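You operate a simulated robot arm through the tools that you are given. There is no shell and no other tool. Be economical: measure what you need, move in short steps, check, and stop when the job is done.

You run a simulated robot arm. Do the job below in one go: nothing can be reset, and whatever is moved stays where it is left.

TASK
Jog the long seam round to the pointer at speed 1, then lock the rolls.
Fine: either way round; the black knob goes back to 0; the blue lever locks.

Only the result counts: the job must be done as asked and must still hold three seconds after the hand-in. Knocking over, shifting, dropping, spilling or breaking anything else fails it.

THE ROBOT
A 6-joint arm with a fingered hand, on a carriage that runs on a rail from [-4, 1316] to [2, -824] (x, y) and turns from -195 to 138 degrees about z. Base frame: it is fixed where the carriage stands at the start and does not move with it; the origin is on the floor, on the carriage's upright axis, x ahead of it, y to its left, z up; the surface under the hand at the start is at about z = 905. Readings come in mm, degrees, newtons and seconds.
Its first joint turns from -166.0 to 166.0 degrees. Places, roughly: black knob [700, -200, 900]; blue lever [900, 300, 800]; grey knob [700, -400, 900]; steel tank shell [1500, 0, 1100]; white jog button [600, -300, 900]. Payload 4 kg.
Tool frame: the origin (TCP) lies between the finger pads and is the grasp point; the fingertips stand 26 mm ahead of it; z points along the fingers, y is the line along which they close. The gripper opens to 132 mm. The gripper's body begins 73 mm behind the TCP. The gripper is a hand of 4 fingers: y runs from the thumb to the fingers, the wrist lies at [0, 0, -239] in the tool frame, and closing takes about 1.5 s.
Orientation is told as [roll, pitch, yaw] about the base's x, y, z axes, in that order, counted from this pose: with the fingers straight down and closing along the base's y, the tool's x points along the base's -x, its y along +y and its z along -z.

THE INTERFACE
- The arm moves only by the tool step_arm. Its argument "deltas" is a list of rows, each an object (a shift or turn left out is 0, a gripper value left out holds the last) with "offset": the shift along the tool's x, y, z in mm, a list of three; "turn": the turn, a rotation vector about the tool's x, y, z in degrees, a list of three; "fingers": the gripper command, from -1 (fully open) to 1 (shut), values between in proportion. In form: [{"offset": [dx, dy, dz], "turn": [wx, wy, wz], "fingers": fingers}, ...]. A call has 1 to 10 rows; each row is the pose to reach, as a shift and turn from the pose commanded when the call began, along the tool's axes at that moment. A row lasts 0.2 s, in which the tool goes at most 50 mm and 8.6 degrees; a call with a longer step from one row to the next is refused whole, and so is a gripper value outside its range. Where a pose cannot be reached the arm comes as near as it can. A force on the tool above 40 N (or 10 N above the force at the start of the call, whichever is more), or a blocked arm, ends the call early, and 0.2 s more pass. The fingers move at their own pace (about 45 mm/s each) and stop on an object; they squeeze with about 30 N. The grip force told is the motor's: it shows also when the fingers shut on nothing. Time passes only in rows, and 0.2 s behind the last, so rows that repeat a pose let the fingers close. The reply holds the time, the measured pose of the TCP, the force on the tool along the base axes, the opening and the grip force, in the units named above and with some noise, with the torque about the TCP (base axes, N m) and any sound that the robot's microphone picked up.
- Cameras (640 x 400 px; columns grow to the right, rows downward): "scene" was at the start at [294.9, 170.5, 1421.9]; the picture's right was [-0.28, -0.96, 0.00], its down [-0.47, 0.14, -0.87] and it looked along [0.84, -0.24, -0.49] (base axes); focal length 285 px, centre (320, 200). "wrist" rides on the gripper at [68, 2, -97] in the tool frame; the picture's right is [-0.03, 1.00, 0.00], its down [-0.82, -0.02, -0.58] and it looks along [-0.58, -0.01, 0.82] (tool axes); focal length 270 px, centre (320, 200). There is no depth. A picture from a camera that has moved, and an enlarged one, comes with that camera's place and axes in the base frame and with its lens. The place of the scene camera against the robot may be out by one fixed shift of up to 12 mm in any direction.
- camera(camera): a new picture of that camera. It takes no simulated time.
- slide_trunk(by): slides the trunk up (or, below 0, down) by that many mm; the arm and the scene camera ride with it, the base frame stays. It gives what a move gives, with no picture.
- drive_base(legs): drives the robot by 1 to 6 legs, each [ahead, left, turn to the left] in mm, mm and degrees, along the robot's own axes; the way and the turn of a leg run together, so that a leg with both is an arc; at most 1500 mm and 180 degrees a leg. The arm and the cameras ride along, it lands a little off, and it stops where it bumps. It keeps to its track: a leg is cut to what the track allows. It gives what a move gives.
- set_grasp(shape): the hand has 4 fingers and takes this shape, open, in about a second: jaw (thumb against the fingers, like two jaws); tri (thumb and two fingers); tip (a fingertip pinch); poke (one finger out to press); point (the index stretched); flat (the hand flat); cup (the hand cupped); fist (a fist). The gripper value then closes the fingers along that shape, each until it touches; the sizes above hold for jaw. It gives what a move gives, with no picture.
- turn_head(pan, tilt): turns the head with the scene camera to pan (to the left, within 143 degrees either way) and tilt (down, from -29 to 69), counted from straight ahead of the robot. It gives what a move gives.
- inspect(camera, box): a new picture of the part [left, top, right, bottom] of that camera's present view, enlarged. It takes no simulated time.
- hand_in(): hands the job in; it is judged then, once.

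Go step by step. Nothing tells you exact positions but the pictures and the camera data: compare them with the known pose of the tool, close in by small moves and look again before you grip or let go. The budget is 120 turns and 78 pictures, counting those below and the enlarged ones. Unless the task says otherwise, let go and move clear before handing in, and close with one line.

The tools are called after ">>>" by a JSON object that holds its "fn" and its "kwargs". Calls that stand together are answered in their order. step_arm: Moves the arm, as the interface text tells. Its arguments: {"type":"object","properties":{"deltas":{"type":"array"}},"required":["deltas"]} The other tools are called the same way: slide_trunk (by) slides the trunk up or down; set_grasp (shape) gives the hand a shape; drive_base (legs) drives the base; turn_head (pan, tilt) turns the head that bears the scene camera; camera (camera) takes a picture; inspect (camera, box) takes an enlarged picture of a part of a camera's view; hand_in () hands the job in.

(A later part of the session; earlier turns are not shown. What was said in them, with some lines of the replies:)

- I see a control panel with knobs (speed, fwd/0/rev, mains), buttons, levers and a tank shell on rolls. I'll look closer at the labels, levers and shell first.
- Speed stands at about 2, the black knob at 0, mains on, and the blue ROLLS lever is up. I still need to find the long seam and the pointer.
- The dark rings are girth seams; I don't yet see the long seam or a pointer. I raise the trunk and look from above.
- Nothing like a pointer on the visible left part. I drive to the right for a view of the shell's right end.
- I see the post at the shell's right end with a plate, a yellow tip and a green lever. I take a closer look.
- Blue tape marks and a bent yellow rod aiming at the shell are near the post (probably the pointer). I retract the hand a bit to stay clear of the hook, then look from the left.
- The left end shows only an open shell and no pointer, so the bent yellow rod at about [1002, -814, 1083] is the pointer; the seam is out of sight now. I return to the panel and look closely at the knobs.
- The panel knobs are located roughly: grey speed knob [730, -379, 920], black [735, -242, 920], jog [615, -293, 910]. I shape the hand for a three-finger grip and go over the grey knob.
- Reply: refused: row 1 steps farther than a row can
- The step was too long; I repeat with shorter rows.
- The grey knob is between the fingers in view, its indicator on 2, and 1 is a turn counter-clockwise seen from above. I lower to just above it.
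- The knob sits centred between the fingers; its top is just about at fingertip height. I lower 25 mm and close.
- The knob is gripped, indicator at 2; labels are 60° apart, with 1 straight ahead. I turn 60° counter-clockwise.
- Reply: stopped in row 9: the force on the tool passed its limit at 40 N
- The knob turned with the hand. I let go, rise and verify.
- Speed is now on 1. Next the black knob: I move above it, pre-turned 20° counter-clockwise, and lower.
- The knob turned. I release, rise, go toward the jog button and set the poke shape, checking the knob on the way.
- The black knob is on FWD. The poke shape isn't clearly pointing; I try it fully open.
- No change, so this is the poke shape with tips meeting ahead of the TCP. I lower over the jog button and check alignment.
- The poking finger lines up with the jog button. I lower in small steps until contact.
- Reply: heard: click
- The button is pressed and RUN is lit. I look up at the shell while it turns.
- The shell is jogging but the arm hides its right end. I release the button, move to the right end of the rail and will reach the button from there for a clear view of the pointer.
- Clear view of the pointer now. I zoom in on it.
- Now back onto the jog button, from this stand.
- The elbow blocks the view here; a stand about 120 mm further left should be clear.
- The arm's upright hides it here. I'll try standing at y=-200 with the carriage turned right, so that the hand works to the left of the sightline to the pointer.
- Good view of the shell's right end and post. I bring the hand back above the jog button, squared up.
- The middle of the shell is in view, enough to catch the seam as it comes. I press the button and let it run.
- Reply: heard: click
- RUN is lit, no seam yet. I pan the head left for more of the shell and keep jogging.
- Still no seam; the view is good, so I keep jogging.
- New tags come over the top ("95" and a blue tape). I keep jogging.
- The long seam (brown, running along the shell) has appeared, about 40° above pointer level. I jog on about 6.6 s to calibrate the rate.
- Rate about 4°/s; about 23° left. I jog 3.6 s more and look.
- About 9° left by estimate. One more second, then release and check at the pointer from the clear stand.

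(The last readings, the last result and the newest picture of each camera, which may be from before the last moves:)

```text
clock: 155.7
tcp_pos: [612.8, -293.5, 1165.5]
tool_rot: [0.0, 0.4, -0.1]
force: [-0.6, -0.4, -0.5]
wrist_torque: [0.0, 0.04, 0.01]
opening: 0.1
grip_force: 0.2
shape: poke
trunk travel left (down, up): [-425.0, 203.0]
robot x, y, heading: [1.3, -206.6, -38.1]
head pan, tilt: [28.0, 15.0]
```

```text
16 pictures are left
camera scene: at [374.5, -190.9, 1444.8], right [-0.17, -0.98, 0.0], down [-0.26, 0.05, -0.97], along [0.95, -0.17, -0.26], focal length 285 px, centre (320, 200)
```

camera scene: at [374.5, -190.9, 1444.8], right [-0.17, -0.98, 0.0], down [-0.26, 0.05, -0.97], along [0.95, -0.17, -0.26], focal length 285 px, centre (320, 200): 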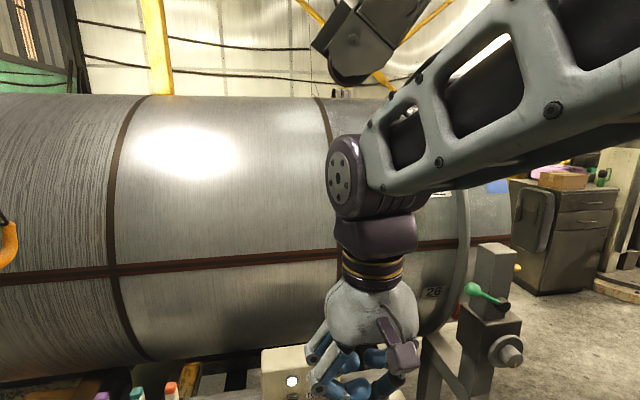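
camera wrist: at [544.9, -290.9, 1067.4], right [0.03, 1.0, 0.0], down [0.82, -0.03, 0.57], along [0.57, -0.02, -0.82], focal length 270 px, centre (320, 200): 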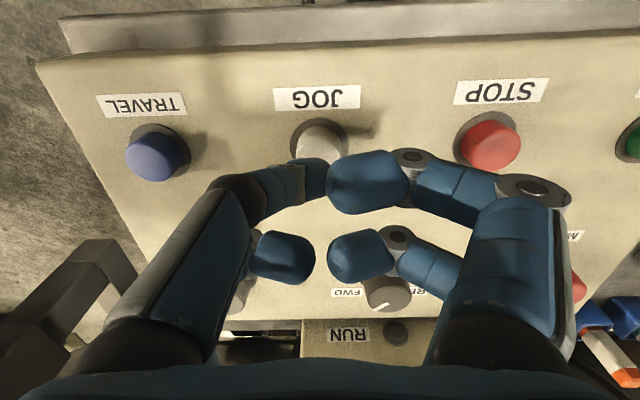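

The seam is still roughly 5–7° above the pointer. I jog about 0.8 s more, then move to view the pointer closely.

>>> {"fn": "step_arm", "kwargs": {"deltas": [{"offset": [0, 0, 45]}, {"offset": [0, 0, 90]}, {"offset": [0, 0, 135]}, {"offset": [0, 0, 180]}, {"offset": [0, 0, 200]}]}}

>>> {"fn": "step_arm", "kwargs": {"deltas": [{"offset": [0, 0, 10]}, {"offset": [0, 0, 22]}, {"offset": [0, 0, 22]}, {"offset": [0, 0, 22]}, {"offset": [0, 0, 22]}, {"offset": [0, 0, -10]}, {"offset": [0, 0, -60]}, {"offset": [0, 0, -110]}, {"offset": [0, 0, -160]}, {"offset": [0, 0, -200]}]}}

>>> {"fn": "drive_base", "kwargs": {"legs": [[0, 0, 38], [0, -420, 0]]}}

>>> {"fn": "turn_head", "kwargs": {"pan": 0, "tilt": 22}}

>>> {"fn": "camera", "kwargs": {"camera": "scene"}}

```text
clock: 156.9
tcp_pos: [610.8, -291.9, 965.1]
tool_rot: [-0.1, 0.2, -0.1]
force: [-0.4, 0.0, -0.3]
wrist_torque: [0.01, -0.01, 0.02]
opening: 0.1
grip_force: 0.1
shape: poke
trunk travel left (down, up): [-425.0, 203.0]
robot x, y, heading: [1.0, -205.1, -38.0]
head pan, tilt: [28.0, 15.0]
```

```text
clock: 159.1
tcp_pos: [610.3, -293.2, 1164.6]
tool_rot: [0.0, 0.4, 0.0]
force: [0.5, 0.7, -0.4]
wrist_torque: [-0.01, 0.02, -0.01]
opening: 0.0
grip_force: 0.1
shape: poke
trunk travel left (down, up): [-425.0, 203.0]
robot x, y, heading: [-4.0, -204.3, -37.8]
head pan, tilt: [28.0, 15.0]
heard: click
```

```text
clock: 163.5
tcp_pos: [537.3, -321.5, 1165.4]
tool_rot: [0.0, 0.4, 37.7]
force: [-0.5, 0.2, -0.2]
wrist_torque: [0.0, -0.03, 0.0]
opening: 0.0
grip_force: 0.0
shape: poke
trunk travel left (down, up): [-425.0, 203.0]
robot x, y, heading: [1.5, -630.0, -0.0]
head pan, tilt: [28.0, 15.0]
```

```text
clock: 164.4
tcp_pos: [537.4, -323.7, 1164.8]
tool_rot: [-0.1, 0.4, 37.6]
force: [0.5, -0.6, 0.1]
wrist_torque: [0.0, -0.02, -0.01]
opening: 0.0
grip_force: 0.0
shape: poke
trunk travel left (down, up): [-425.0, 203.0]
robot x, y, heading: [1.7, -627.6, -0.3]
head pan, tilt: [0.0, 22.0]
```

```text
15 pictures are left
camera scene: at [303.1, -432.1, 1433.5], right [0.0, -1.0, 0.0], down [-0.37, 0.0, -0.93], along [0.93, 0.0, -0.37], focal length 285 px, centre (320, 200)
```

scene: 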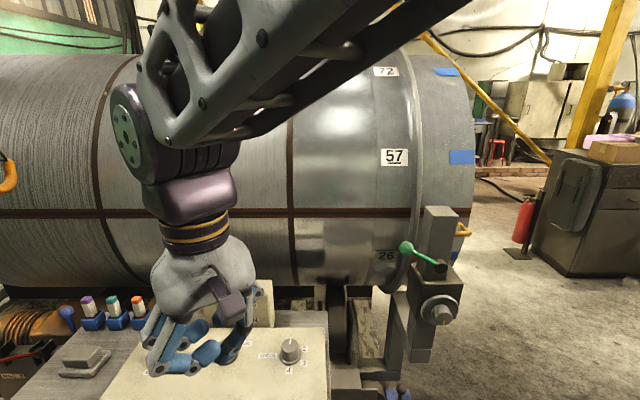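

Very good view: the seam is just above the pointer. I zoom in.

>>> {"fn": "inspect", "kwargs": {"camera": "scene", "box": [400, 185, 500, 265]}}

```text
5.00 times, centred on (450, 225) of scene
camera zoom: at [303.1, -432.1, 1433.5], right [0.0, -1.0, 0.0], down [-0.37, 0.0, -0.93], along [0.93, 0.0, -0.37], focal length 1426 px, centre (-330, 75)
```

zoom: 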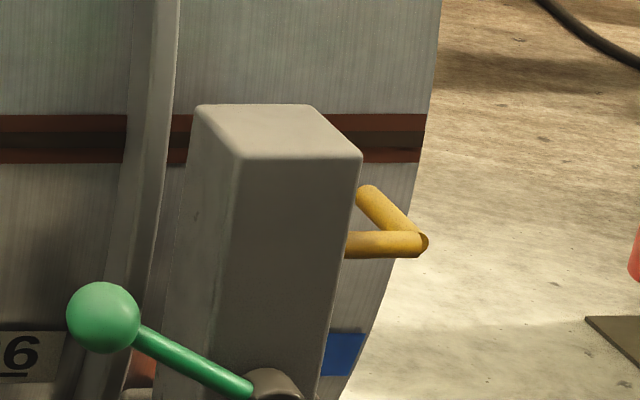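

The pointer is a horizontal rod aimed along +x at z≈1083; the seam centre seems 20–30 mm above it. I raise the trunk for a second sightline to remove parallax.

>>> {"fn": "slide_trunk", "kwargs": {"by": 200}}

>>> {"fn": "turn_head", "kwargs": {"pan": 0, "tilt": 25}}

>>> {"fn": "inspect", "kwargs": {"camera": "scene", "box": [375, 192, 475, 272]}}

```text
clock: 166.6
tcp_pos: [539.5, -322.6, 1363.9]
tool_rot: [0.1, 0.5, 37.7]
force: [0.5, 0.1, 0.7]
wrist_torque: [0.01, 0.01, 0.01]
opening: 0.1
grip_force: 0.1
shape: poke
trunk travel left (down, up): [-625.0, 3.0]
robot x, y, heading: [0.7, -623.6, -0.7]
head pan, tilt: [0.0, 22.0]
```

```text
clock: 167.2
tcp_pos: [537.4, -323.2, 1364.5]
tool_rot: [0.0, 0.3, 37.7]
force: [-0.9, -0.3, -0.2]
wrist_torque: [0.02, 0.01, -0.01]
opening: 0.2
grip_force: 0.1
shape: poke
trunk travel left (down, up): [-625.0, 3.0]
robot x, y, heading: [1.4, -625.7, -0.2]
head pan, tilt: [0.0, 25.0]
```

```text
5.00 times, centred on (425, 232) of scene
camera zoom: at [133.0, -431.4, 1628.7], right [0.0, -1.0, 0.0], down [-0.42, 0.0, -0.91], along [0.91, 0.0, -0.42], focal length 1426 px, centre (-205, 40)
```

zoom: 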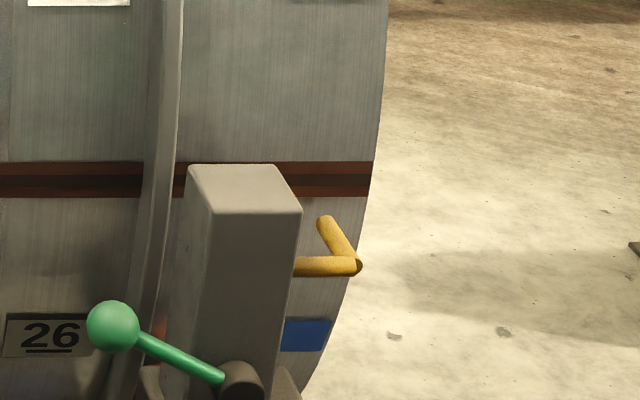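

Triangulated: seam centre z≈1110, pointer z≈1085, so about 25 mm (3°) remain — the same tap length as last time. I lower the trunk and return above the jog button from here.

>>> {"fn": "slide_trunk", "kwargs": {"by": -200}}

>>> {"fn": "step_arm", "kwargs": {"deltas": [{"offset": [-20, -6, 10], "turn": [0, 0, 8]}, {"offset": [-40, -12, 30], "turn": [0, 0, 16]}, {"offset": [-60, -17, 50], "turn": [0, 0, 24]}, {"offset": [-77, -22, 80], "turn": [0, 0, 32]}, {"offset": [-77, -22, 120], "turn": [0, 0, 37.7]}, {"offset": [-77, -22, 160], "turn": [0, 0, 37.7]}, {"offset": [-77, -22, 195], "turn": [0, 0, 37.7]}]}}

>>> {"fn": "camera", "kwargs": {"camera": "wrist"}}

```text
clock: 169.4
tcp_pos: [537.5, -322.5, 1165.1]
tool_rot: [0.0, 0.3, 37.7]
force: [-0.2, -0.2, 0.0]
wrist_torque: [0.01, 0.01, 0.01]
opening: 0.0
grip_force: 0.0
shape: poke
trunk travel left (down, up): [-425.0, 203.0]
robot x, y, heading: [-0.9, -624.4, -0.4]
head pan, tilt: [0.0, 25.0]
```

```text
clock: 171.0
tcp_pos: [613.0, -294.5, 968.1]
tool_rot: [-0.2, 0.2, 0.0]
force: [0.7, -0.4, 0.2]
wrist_torque: [-0.02, -0.02, 0.03]
opening: 0.4
grip_force: 0.0
shape: poke
trunk travel left (down, up): [-425.0, 203.0]
robot x, y, heading: [-1.3, -626.8, -0.2]
head pan, tilt: [0.0, 25.0]
```

```text
12 pictures are left
camera wrist: at [546.0, -293.0, 1064.7], right [0.03, 1.0, 0.0], down [0.82, -0.02, 0.57], along [0.57, -0.02, -0.82], focal length 270 px, centre (320, 200)
```

wrist: 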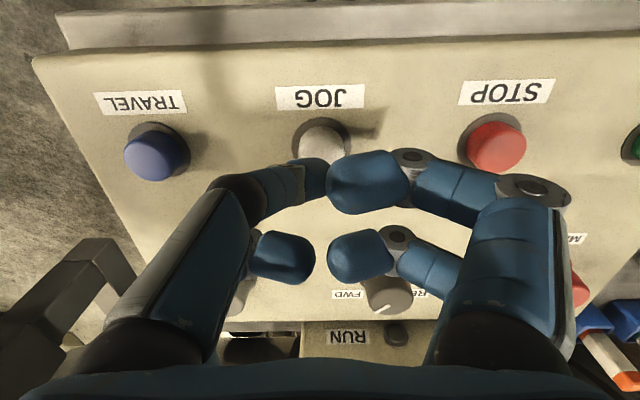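

Aligned. Now the tap, then retreat up and back and re-check the seam.

>>> {"fn": "step_arm", "kwargs": {"deltas": [{"offset": [0, 0, 13]}, {"offset": [0, 0, 25]}, {"offset": [0, 0, 25]}, {"offset": [0, 0, 25]}, {"offset": [0, 0, 25]}, {"offset": [0, 0, -7]}, {"offset": [0, 0, -55]}, {"offset": [0, 0, -100]}, {"offset": [20, -8, -145]}, {"offset": [40, -16, -185]}]}}

>>> {"fn": "step_arm", "kwargs": {"deltas": [{"offset": [18, -7, -10]}, {"offset": [35, -13, -12]}]}}

>>> {"fn": "turn_head", "kwargs": {"pan": 0, "tilt": 22}}

>>> {"fn": "inspect", "kwargs": {"camera": "scene", "box": [400, 185, 500, 265]}}

```text
clock: 173.2
tcp_pos: [574.1, -307.9, 1155.1]
tool_rot: [-0.3, 0.3, 0.0]
force: [0.1, 0.0, -0.7]
wrist_torque: [-0.02, 0.02, 0.0]
opening: 0.0
grip_force: 0.0
shape: poke
trunk travel left (down, up): [-425.0, 203.0]
robot x, y, heading: [1.0, -627.3, 0.2]
head pan, tilt: [0.0, 25.0]
heard: click
```

```text
clock: 173.8
tcp_pos: [536.4, -320.5, 1166.6]
tool_rot: [-0.1, 0.2, 0.0]
force: [-0.4, -0.3, 0.1]
wrist_torque: [-0.01, 0.0, 0.02]
opening: 0.0
grip_force: 0.1
shape: poke
trunk travel left (down, up): [-425.0, 203.0]
robot x, y, heading: [-1.1, -623.9, -0.3]
head pan, tilt: [0.0, 25.0]
```

```text
clock: 174.4
tcp_pos: [537.7, -322.1, 1165.7]
tool_rot: [-0.2, 0.2, 0.0]
force: [0.4, -0.4, 0.2]
wrist_torque: [-0.03, 0.01, 0.01]
opening: 0.0
grip_force: 0.2
shape: poke
trunk travel left (down, up): [-425.0, 203.0]
robot x, y, heading: [3.2, -627.1, -0.2]
head pan, tilt: [0.0, 22.0]
```

```text
5.00 times, centred on (450, 225) of scene
camera zoom: at [303.1, -432.2, 1433.5], right [0.0, -1.0, 0.0], down [-0.37, 0.0, -0.93], along [0.93, 0.0, -0.37], focal length 1426 px, centre (-330, 75)
```

zoom: 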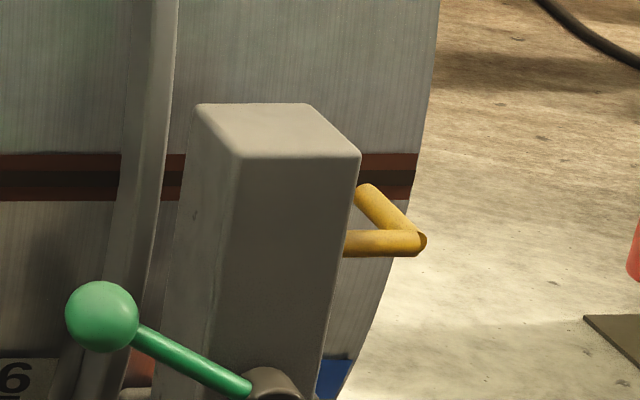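

The seam centre now lies on the pointer line within about 3 mm. Next I return the black knob to 0: drive back, tri shape, over the knob.

>>> {"fn": "drive_base", "kwargs": {"legs": [[0, 425, 0]]}}

>>> {"fn": "set_grasp", "kwargs": {"shape": "tri"}}

>>> {"fn": "step_arm", "kwargs": {"deltas": [{"offset": [-20, -34, 0], "fingers": -0.4}, {"offset": [-40, -68, 0], "fingers": -0.4}, {"offset": [-60, -102, 0], "fingers": -0.4}, {"offset": [-80, -136, 0], "fingers": -0.4}, {"offset": [-100, -170, 0], "fingers": -0.4}, {"offset": [-120, -204, 0], "fingers": -0.4}, {"offset": [-140, -238, 0], "fingers": -0.4}, {"offset": [-160, -272, 0], "fingers": -0.4}, {"offset": [-180, -306, 0], "fingers": -0.4}, {"offset": [-200, -342, 0], "fingers": -0.4}]}}

```text
clock: 177.0
tcp_pos: [535.6, 96.7, 1167.6]
tool_rot: [-0.2, 0.3, 0.0]
force: [0.5, 0.8, -0.3]
wrist_torque: [-0.01, 0.0, 0.02]
opening: 0.2
grip_force: 0.0
shape: poke
trunk travel left (down, up): [-425.0, 203.0]
robot x, y, heading: [-1.2, -210.9, -0.3]
head pan, tilt: [0.0, 22.0]
```

```text
clock: 177.9
tcp_pos: [534.9, 96.0, 1166.9]
tool_rot: [-0.2, 0.2, -0.1]
force: [-0.3, -0.1, -0.6]
wrist_torque: [-0.01, 0.0, 0.02]
opening: 131.9
grip_force: 0.1
shape: tri
trunk travel left (down, up): [-425.0, 203.0]
robot x, y, heading: [5.4, -209.3, -0.3]
head pan, tilt: [0.0, 22.0]
```

```text
clock: 180.1
tcp_pos: [734.3, -246.4, 1167.2]
tool_rot: [-0.1, 0.1, 0.2]
force: [0.4, 0.0, 0.1]
wrist_torque: [-0.04, -0.03, 0.03]
opening: 92.8
grip_force: 0.1
shape: tri
trunk travel left (down, up): [-425.0, 203.0]
robot x, y, heading: [0.5, -212.3, -0.2]
head pan, tilt: [0.0, 22.0]
```

>>> {"fn": "step_arm", "kwargs": {"deltas": [{"offset": [-3, 5, 30], "turn": [0, 0, 7]}, {"offset": [-3, 5, 70], "turn": [0, 0, 14]}, {"offset": [-3, 5, 110], "turn": [0, 0, 21]}, {"offset": [-3, 5, 150], "turn": [0, 0, 21]}, {"offset": [-3, 5, 190], "turn": [0, 0, 21]}, {"offset": [-3, 5, 200], "turn": [0, 0, 21]}]}}

>>> {"fn": "camera", "kwargs": {"camera": "wrist"}}

```text
clock: 181.5
tcp_pos: [738.4, -242.6, 965.9]
tool_rot: [-0.4, 0.0, -21.0]
force: [0.0, -0.4, -0.6]
wrist_torque: [0.02, -0.04, -0.01]
opening: 92.7
grip_force: 0.1
shape: tri
trunk travel left (down, up): [-425.0, 203.0]
robot x, y, heading: [2.3, -206.9, -0.1]
head pan, tilt: [0.0, 22.0]
```

```text
10 pictures are left
camera wrist: at [676.6, -216.4, 1063.5], right [0.38, 0.92, 0.0], down [0.76, -0.31, 0.58], along [0.53, -0.22, -0.82], focal length 270 px, centre (320, 200)
```

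wrist: 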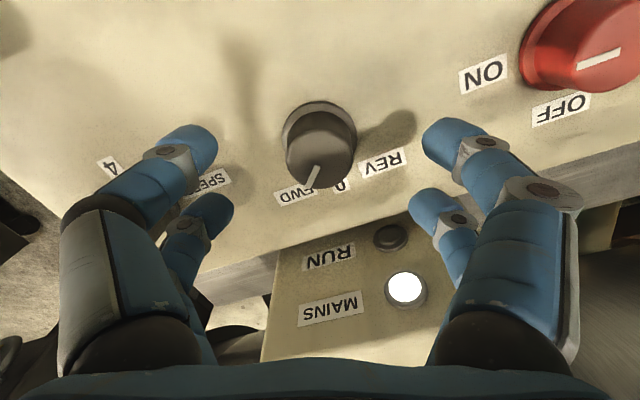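

Centred over the black knob, RUN off. I grip and turn it back 42° counter-clockwise, then let go and rise.

>>> {"fn": "step_arm", "kwargs": {"deltas": [{"offset": [0, 0, 15]}, {"offset": [0, 0, 31]}, {"offset": [0, 0, 31], "fingers": 1}, {"offset": [0, 0, 31], "fingers": 1}, {"offset": [0, 0, 31], "fingers": 1}, {"offset": [0, 0, 31], "fingers": 1}, {"offset": [0, 0, 31], "fingers": 1}, {"offset": [0, 0, 31], "fingers": 1}, {"offset": [0, 0, 31], "fingers": 1}]}}

>>> {"fn": "step_arm", "kwargs": {"deltas": [{"turn": [0, 0, -8]}, {"turn": [0, 0, -16]}, {"turn": [0, 0, -24]}, {"turn": [0, 0, -32]}, {"turn": [0, 0, -38]}, {"turn": [0, 0, -42]}, {"turn": [0, 0, -42]}]}}

>>> {"fn": "step_arm", "kwargs": {"deltas": [{"fingers": -0.4}, {"fingers": -0.4}, {"fingers": -0.4}, {"fingers": -0.4}, {"fingers": -0.4}, {"offset": [0, 0, -40]}, {"offset": [0, 0, -80], "turn": [0, 0, 7]}, {"offset": [0, 0, -120], "turn": [0, 0, 14]}, {"offset": [0, 0, -150], "turn": [0, 0, 21]}]}}

>>> {"fn": "camera", "kwargs": {"camera": "wrist"}}

```text
clock: 183.5
tcp_pos: [738.6, -242.0, 935.8]
tool_rot: [-0.2, 0.0, -21.0]
force: [11.4, -4.4, -6.7]
wrist_torque: [-0.12, -0.34, 0.19]
opening: 14.1
grip_force: 30.0
shape: tri
trunk travel left (down, up): [-425.0, 203.0]
robot x, y, heading: [0.2, -214.3, 0.1]
head pan, tilt: [0.0, 22.0]
```

```text
clock: 185.1
tcp_pos: [739.9, -238.6, 936.2]
tool_rot: [-0.3, 0.2, 21.0]
force: [25.7, 25.7, 7.3]
wrist_torque: [0.64, -0.75, -0.01]
opening: 13.2
grip_force: 29.8
shape: tri
trunk travel left (down, up): [-425.0, 203.0]
robot x, y, heading: [2.3, -206.4, -0.1]
head pan, tilt: [0.0, 22.0]
```

```text
clock: 187.1
tcp_pos: [739.2, -239.9, 1085.9]
tool_rot: [-0.1, 0.3, -0.1]
force: [0.0, 0.6, 1.0]
wrist_torque: [-0.03, -0.01, 0.01]
opening: 92.0
grip_force: 0.1
shape: tri
trunk travel left (down, up): [-425.0, 203.0]
robot x, y, heading: [-2.9, -207.4, -0.0]
head pan, tilt: [0.0, 22.0]
```

```text
9 pictures are left
camera wrist: at [672.6, -238.2, 1183.1], right [0.03, 1.0, 0.0], down [0.82, -0.02, 0.57], along [0.57, -0.02, -0.82], focal length 270 px, centre (320, 200)
```

wrist: 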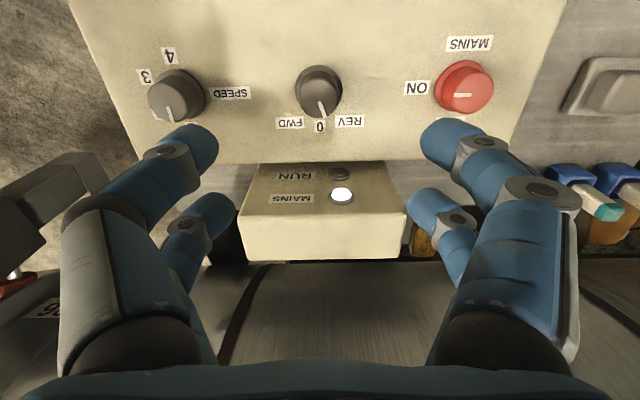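

>>> {"fn": "inspect", "kwargs": {"camera": "wrist", "box": [270, 55, 370, 140]}}

```text
4.71 times, centred on (320, 98) of wrist
camera zoom: at [672.6, -238.2, 1183.1], right [0.03, 1.0, 0.0], down [0.82, -0.02, 0.57], along [0.57, -0.02, -0.82], focal length 1272 px, centre (320, 682)
```

zoom: 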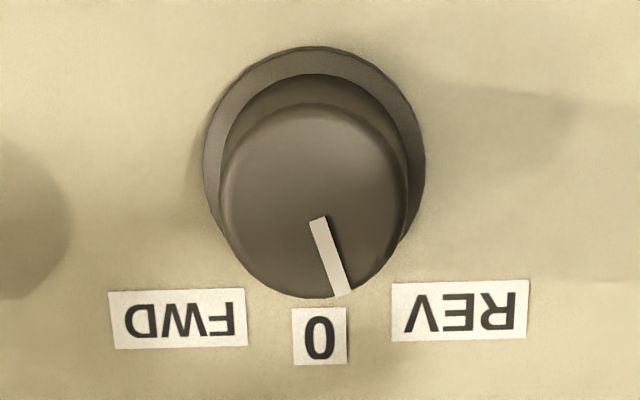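

The indicator is about 14° past 0 toward REV. I regrip and turn it 14° clockwise.

>>> {"fn": "step_arm", "kwargs": {"deltas": [{"offset": [1, -1, 40]}, {"offset": [1, -1, 80]}, {"offset": [1, -1, 115]}, {"offset": [1, -1, 135]}, {"offset": [1, -1, 150]}]}}

>>> {"fn": "step_arm", "kwargs": {"deltas": [{"fingers": 1}, {"fingers": 1}, {"fingers": 1}, {"fingers": 1}, {"fingers": 1}, {"fingers": 1}, {"fingers": 1}]}}

>>> {"fn": "step_arm", "kwargs": {"deltas": [{"turn": [0, 0, 5]}, {"turn": [0, 0, 10]}, {"turn": [0, 0, 14]}, {"turn": [0, 0, 14]}]}}

>>> {"fn": "step_arm", "kwargs": {"deltas": [{"fingers": -0.4}, {"fingers": -0.4}, {"fingers": -0.4}, {"fingers": -0.4}, {"fingers": -0.4}, {"offset": [0, 0, -40]}, {"offset": [0, 0, -80], "turn": [0, 0, -7]}, {"offset": [0, 0, -120], "turn": [0, 0, -14]}, {"offset": [0, 0, -150], "turn": [0, 0, -14]}]}}

>>> {"fn": "inspect", "kwargs": {"camera": "wrist", "box": [270, 55, 370, 140]}}

```text
clock: 188.3
tcp_pos: [735.5, -241.2, 937.1]
tool_rot: [-0.2, 0.3, 0.0]
force: [0.3, -0.6, 0.0]
wrist_torque: [0.0, -0.02, 0.0]
opening: 92.1
grip_force: 0.1
shape: tri
trunk travel left (down, up): [-425.0, 203.0]
robot x, y, heading: [0.8, -206.5, -0.5]
head pan, tilt: [0.0, 22.0]
```

```text
clock: 189.9
tcp_pos: [737.2, -241.7, 936.1]
tool_rot: [-0.2, 0.3, -0.1]
force: [2.5, 1.9, -6.8]
wrist_torque: [0.16, -0.15, -0.04]
opening: 12.5
grip_force: 29.4
shape: tri
trunk travel left (down, up): [-425.0, 203.0]
robot x, y, heading: [0.0, -209.8, 0.1]
head pan, tilt: [0.0, 22.0]
```

```text
clock: 190.9
tcp_pos: [736.9, -242.5, 935.3]
tool_rot: [-0.3, 0.2, -14.0]
force: [1.8, 3.3, -8.6]
wrist_torque: [0.23, -0.15, -0.05]
opening: 12.4
grip_force: 30.4
shape: tri
trunk travel left (down, up): [-425.0, 203.0]
robot x, y, heading: [3.3, -209.0, -0.4]
head pan, tilt: [0.0, 22.0]
```

```text
clock: 192.9
tcp_pos: [738.5, -242.4, 1085.6]
tool_rot: [-0.2, 0.2, 0.1]
force: [0.3, 0.2, -0.9]
wrist_torque: [-0.02, 0.03, 0.0]
opening: 92.2
grip_force: 0.0
shape: tri
trunk travel left (down, up): [-425.0, 203.0]
robot x, y, heading: [0.6, -208.1, -0.4]
head pan, tilt: [0.0, 22.0]
```

```text
4.71 times, centred on (320, 98) of wrist
camera zoom: at [671.9, -241.6, 1182.8], right [0.02, 1.0, 0.0], down [0.82, -0.02, 0.57], along [0.57, -0.02, -0.82], focal length 1272 px, centre (320, 682)
```

zoom: 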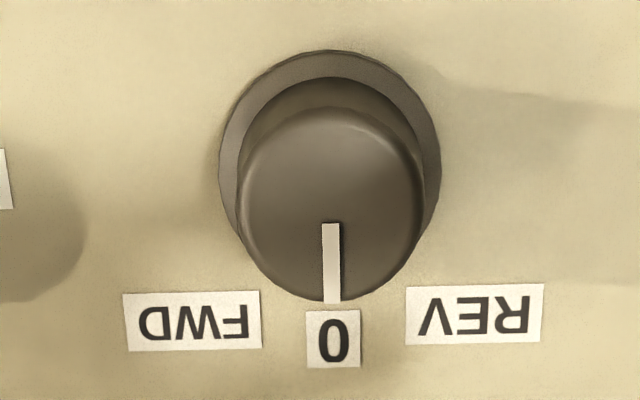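

The black knob is exactly on 0. Next the blue lever: ball at roughly [952, 308, 828], below the hanging hook, so I'll approach with the hand tilted 45° forward from the operator's side. First I retract, drive and tilt.

>>> {"fn": "step_arm", "kwargs": {"deltas": [{"offset": [40, 0, -10]}, {"offset": [80, 0, -20]}, {"offset": [100, 0, -20]}]}}

>>> {"fn": "drive_base", "kwargs": {"legs": [[0, 550, 0]]}}

>>> {"fn": "set_grasp", "kwargs": {"shape": "jaw"}}

>>> {"fn": "step_arm", "kwargs": {"deltas": [{"turn": [0, -8, 0], "fingers": -0.3}, {"turn": [0, -16, 0], "fingers": -0.3}, {"turn": [0, -24, 0], "fingers": -0.3}, {"turn": [0, -32, 0], "fingers": -0.3}, {"turn": [0, -40, 0], "fingers": -0.3}, {"turn": [0, -45, 0], "fingers": -0.3}]}}

>>> {"fn": "slide_trunk", "kwargs": {"by": -120}}

>>> {"fn": "turn_head", "kwargs": {"pan": -10, "tilt": 40}}

>>> {"fn": "camera", "kwargs": {"camera": "scene"}}

```text
clock: 193.7
tcp_pos: [638.9, -242.4, 1104.1]
tool_rot: [-0.2, 0.1, 0.1]
force: [0.1, -0.9, -0.4]
wrist_torque: [-0.04, 0.01, 0.03]
opening: 92.0
grip_force: 0.0
shape: tri
trunk travel left (down, up): [-425.0, 203.0]
robot x, y, heading: [1.0, -208.7, -0.3]
head pan, tilt: [0.0, 22.0]
```

```text
clock: 196.8
tcp_pos: [637.6, 314.7, 1105.0]
tool_rot: [-0.2, 0.3, 0.5]
force: [0.2, 0.4, 0.5]
wrist_torque: [-0.02, 0.0, 0.0]
opening: 92.0
grip_force: 0.0
shape: tri
trunk travel left (down, up): [-425.0, 203.0]
robot x, y, heading: [1.7, 345.7, 0.6]
head pan, tilt: [0.0, 22.0]
```

```text
clock: 197.8
tcp_pos: [637.5, 314.3, 1105.0]
tool_rot: [-0.1, 0.2, 0.5]
force: [0.0, 0.1, -0.4]
wrist_torque: [-0.02, 0.01, 0.04]
opening: 132.1
grip_force: 0.1
shape: jaw
trunk travel left (down, up): [-425.0, 203.0]
robot x, y, heading: [-0.3, 342.6, 0.6]
head pan, tilt: [0.0, 22.0]
```

```text
clock: 199.2
tcp_pos: [676.4, 306.2, 1130.4]
tool_rot: [-0.2, -43.8, 0.8]
force: [-0.3, 0.0, 0.2]
wrist_torque: [-0.04, -0.01, -0.03]
opening: 86.3
grip_force: 0.1
shape: jaw
out of reach, approached as far as the arm can: row 5, 6
trunk travel left (down, up): [-425.0, 203.0]
robot x, y, heading: [-2.3, 344.5, 0.3]
head pan, tilt: [0.0, 22.0]
```

```text
clock: 200.7
tcp_pos: [713.2, 307.0, 1011.1]
tool_rot: [-0.1, -43.6, 0.6]
force: [0.0, -0.1, 0.4]
wrist_torque: [0.0, 0.01, 0.0]
opening: 86.2
grip_force: 0.1
shape: jaw
trunk travel left (down, up): [-305.0, 323.0]
robot x, y, heading: [2.5, 344.0, 0.2]
head pan, tilt: [0.0, 22.0]
```

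```text
clock: 201.5
tcp_pos: [714.5, 306.9, 1011.0]
tool_rot: [-0.1, -43.7, 0.7]
force: [0.6, 0.2, 0.2]
wrist_torque: [-0.02, -0.01, 0.0]
opening: 86.3
grip_force: 0.1
shape: jaw
trunk travel left (down, up): [-305.0, 323.0]
robot x, y, heading: [-2.4, 344.1, 0.3]
head pan, tilt: [-10.0, 40.0]
```

```text
6 pictures are left
camera scene: at [328.0, 524.6, 1286.4], right [-0.17, -0.99, 0.0], down [-0.63, 0.11, -0.77], along [0.76, -0.13, -0.64], focal length 285 px, centre (320, 200)
```

scene: 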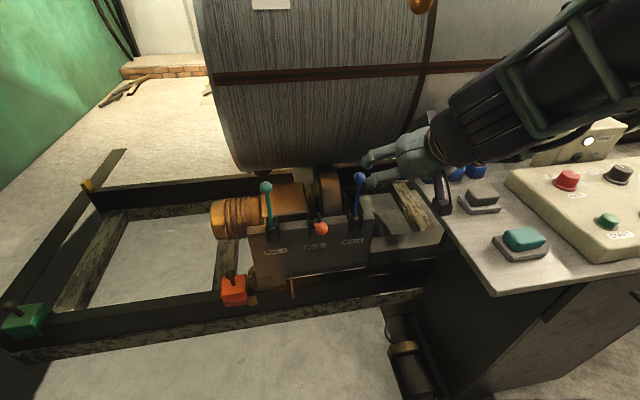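

Ball refined to about [948, 307, 828], lever upright, pivot at z≈705; the pulled orange lever shows the locking throw towards the operator. I approach along the tool axis, stopping 60 mm short.

>>> {"fn": "step_arm", "kwargs": {"deltas": [{"offset": [-14, 0, 36]}, {"offset": [-28, 0, 72]}, {"offset": [-43, 0, 108]}, {"offset": [-43, 0, 150]}, {"offset": [-43, 0, 192]}, {"offset": [-43, 0, 232]}]}}

>>> {"fn": "camera", "kwargs": {"camera": "wrist"}}

```text
clock: 202.9
tcp_pos: [905.4, 297.7, 877.5]
tool_rot: [3.9, -44.0, -9.1]
force: [-0.3, 3.3, 1.0]
wrist_torque: [-0.18, 0.04, -0.15]
opening: 86.1
grip_force: 0.0
shape: jaw
out of reach, approached as far as the arm can: row 1, 2, 3, 4, 5
trunk travel left (down, up): [-305.0, 323.0]
robot x, y, heading: [-2.7, 338.8, 0.2]
head pan, tilt: [-10.0, 40.0]
```

```text
5 pictures are left
camera wrist: at [790.5, 310.0, 899.5], right [0.13, 0.99, 0.07], down [0.17, -0.09, 0.98], along [0.98, -0.12, -0.18], focal length 270 px, centre (320, 200)
```

wrist: 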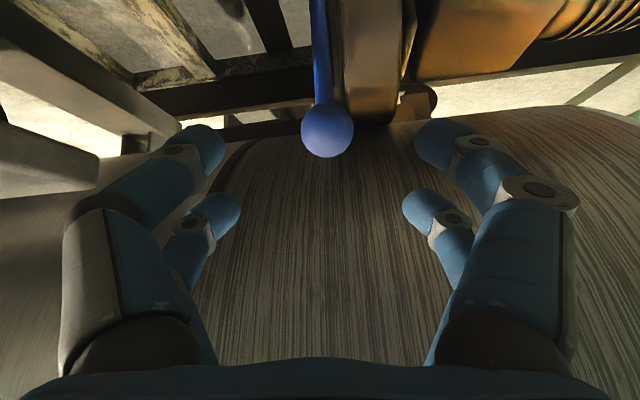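

The ball is centred ahead of the fingers, but the hand's yaw was off mid-move. I let it settle and read the pose.

>>> {"fn": "step_arm", "kwargs": {"deltas": [{}, {}, {}]}}

```text
clock: 203.7
tcp_pos: [904.8, 309.1, 876.1]
tool_rot: [-0.1, -43.7, 0.8]
force: [0.2, 0.3, -0.6]
wrist_torque: [0.01, 0.01, 0.01]
opening: 86.0
grip_force: 0.0
shape: jaw
trunk travel left (down, up): [-305.0, 323.0]
robot x, y, heading: [1.7, 343.3, 0.5]
head pan, tilt: [-10.0, 40.0]
```

Settled squarely. Now the last 65 mm onto the ball, then close.

>>> {"fn": "step_arm", "kwargs": {"deltas": [{"offset": [2, -5, 25]}, {"offset": [3, -9, 45]}, {"offset": [3, -9, 64]}, {"offset": [3, -9, 64]}]}}

>>> {"fn": "step_arm", "kwargs": {"deltas": [{"fingers": 1}, {"fingers": 1}, {"fingers": 1}, {"fingers": 1}, {"fingers": 1}, {"fingers": 1}, {"fingers": 1}]}}

>>> {"fn": "camera", "kwargs": {"camera": "wrist"}}

```text
clock: 204.7
tcp_pos: [948.6, 298.2, 825.6]
tool_rot: [-0.2, -43.7, 0.7]
force: [-1.1, -0.3, 0.3]
wrist_torque: [0.03, 0.01, -0.01]
opening: 86.2
grip_force: 0.1
shape: jaw
trunk travel left (down, up): [-305.0, 323.0]
robot x, y, heading: [2.3, 344.0, 0.5]
head pan, tilt: [-10.0, 40.0]
```

```text
clock: 206.3
tcp_pos: [948.3, 298.7, 824.0]
tool_rot: [-0.1, -43.6, 0.7]
force: [-1.4, -0.5, -2.1]
wrist_torque: [-0.04, 0.04, -0.01]
opening: 0.0
grip_force: 30.0
shape: jaw
trunk travel left (down, up): [-305.0, 323.0]
robot x, y, heading: [2.9, 339.4, 0.5]
head pan, tilt: [-10.0, 40.0]
```

```text
4 pictures are left
camera wrist: at [832.7, 298.8, 847.8], right [0.01, 1.0, 0.02], down [0.19, -0.02, 0.98], along [0.98, 0.0, -0.19], focal length 270 px, centre (320, 200)
```

wrist: 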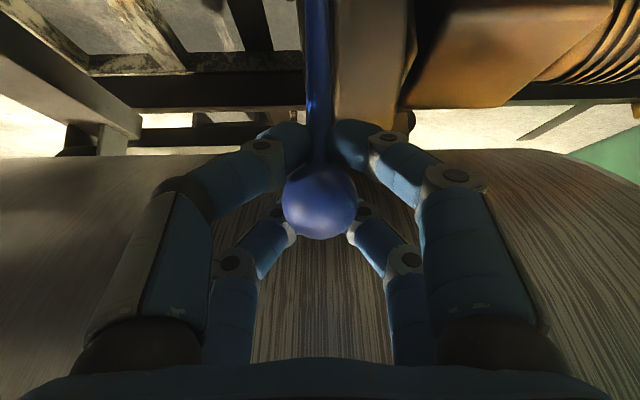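

The ball is held. I pull it along its arc toward the operator in small steps.

>>> {"fn": "step_arm", "kwargs": {"deltas": [{"offset": [8, 0, -7]}, {"offset": [16.5, 0, -13]}, {"offset": [26, 0, -18.5]}, {"offset": [35.3, 0, -23.5]}, {"offset": [45, 0, -27]}, {"offset": [55.4, 0, -30.4]}]}}

```text
clock: 207.7
tcp_pos: [887.3, 299.2, 808.1]
tool_rot: [-0.1, -43.9, 0.7]
force: [0.7, -6.8, 1.3]
wrist_torque: [-0.11, -0.27, -0.06]
opening: 0.0
grip_force: 30.1
shape: jaw
trunk travel left (down, up): [-305.0, 323.0]
robot x, y, heading: [-1.7, 341.5, 0.1]
head pan, tilt: [-10.0, 40.0]
```

Moving easily; I carry on to the stop.

>>> {"fn": "step_arm", "kwargs": {"deltas": [{"offset": [10.5, 0, -2]}, {"offset": [21, 0, -3.2]}, {"offset": [32, 0, -3.2]}, {"offset": [42.3, 0, -2.7]}, {"offset": [53, 0, -1]}, {"offset": [63.2, 0, 1.5]}, {"offset": [73.2, 0, 4.9]}]}}

>>> {"fn": "camera", "kwargs": {"camera": "wrist"}}

```text
clock: 209.3
tcp_pos: [836.7, 299.2, 755.6]
tool_rot: [-0.1, -43.7, 0.7]
force: [0.5, -0.1, -0.5]
wrist_torque: [0.03, -0.02, -0.01]
opening: 0.3
grip_force: 29.5
shape: jaw
trunk travel left (down, up): [-305.0, 323.0]
robot x, y, heading: [-4.1, 343.9, 0.5]
head pan, tilt: [-10.0, 40.0]
```

```text
3 pictures are left
camera wrist: at [720.6, 299.0, 778.2], right [0.01, 1.0, 0.02], down [0.19, -0.02, 0.98], along [0.98, 0.0, -0.19], focal length 270 px, centre (320, 200)
```

wrist: 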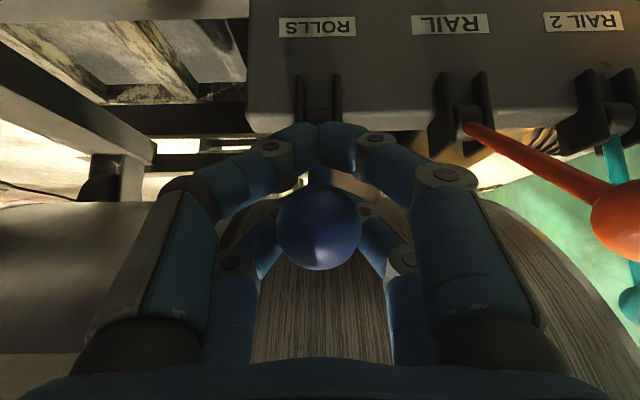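

The blue lever now matches the orange lever's angle. I nudge it on slightly to be sure it is against its stop.

>>> {"fn": "step_arm", "kwargs": {"deltas": [{"offset": [5, 0, 1.5]}, {"offset": [9, 0, 3]}, {"offset": [14, 0, 5.4]}, {"offset": [14, 0, 5.4]}]}}

```text
clock: 210.0
tcp_pos: [837.1, 299.1, 752.9]
tool_rot: [-0.2, -45.0, 0.7]
force: [1.8, 0.9, 6.3]
wrist_torque: [0.04, -0.16, 0.04]
opening: 0.0
grip_force: 29.8
shape: jaw
trunk travel left (down, up): [-305.0, 323.0]
robot x, y, heading: [1.6, 341.0, 0.3]
head pan, tilt: [-10.0, 40.0]
stopped in row 3: the force on the tool passed its limit at 47 N (the readings are from after the stop); the commanded pose is now the measured one
```

It met its stop (47 N). I open the fingers, back out along the tool axis and check.

>>> {"fn": "step_arm", "kwargs": {"deltas": [{"fingers": -0.3}, {"fingers": -0.3}, {"fingers": -0.3}, {"fingers": -0.3}, {"fingers": -0.3}, {"fingers": -0.3}]}}

>>> {"fn": "step_arm", "kwargs": {"deltas": [{"offset": [0, 0, -35]}, {"offset": [0, 0, -75]}, {"offset": [0, 0, -115]}, {"offset": [-30, 0, -145]}, {"offset": [-60, 0, -175]}, {"offset": [-90, 0, -205]}]}}

>>> {"fn": "camera", "kwargs": {"camera": "scene"}}

```text
clock: 211.4
tcp_pos: [836.5, 298.5, 751.0]
tool_rot: [-0.2, -44.8, 0.7]
force: [-0.6, 0.8, 0.2]
wrist_torque: [-0.04, 0.04, 0.0]
opening: 85.2
grip_force: 0.2
shape: jaw
trunk travel left (down, up): [-305.0, 323.0]
robot x, y, heading: [-2.2, 343.5, 0.5]
head pan, tilt: [-10.0, 40.0]
```

```text
clock: 212.8
tcp_pos: [755.9, 297.4, 961.4]
tool_rot: [-0.3, -44.6, 0.8]
force: [0.0, 0.1, -0.8]
wrist_torque: [0.01, 0.0, 0.0]
opening: 85.5
grip_force: 0.0
shape: jaw
out of reach, approached as far as the arm can: row 3, 4, 5
trunk travel left (down, up): [-305.0, 323.0]
robot x, y, heading: [1.4, 345.2, 0.4]
head pan, tilt: [-10.0, 40.0]
```

```text
2 pictures are left
camera scene: at [328.5, 524.4, 1286.2], right [-0.17, -0.99, 0.0], down [-0.63, 0.11, -0.77], along [0.75, -0.13, -0.64], focal length 285 px, centre (320, 200)
```

scene: 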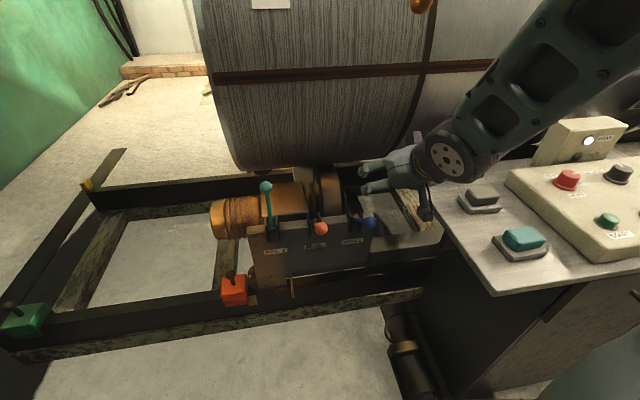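

The blue lever is down like its neighbour, the seam hasn't moved, and the hand is clear. Speed is on 1, the black knob on 0 and RUN is off, so I hand in.

>>> {"fn": "hand_in", "kwargs": {}}

```text
The job is handed in.
```

I jogged the long seam round to the pointer at speed 1 (within about 3 mm by my sightings), set the black knob back to 0, and pulled the blue lever to its stop to lock the rolls.
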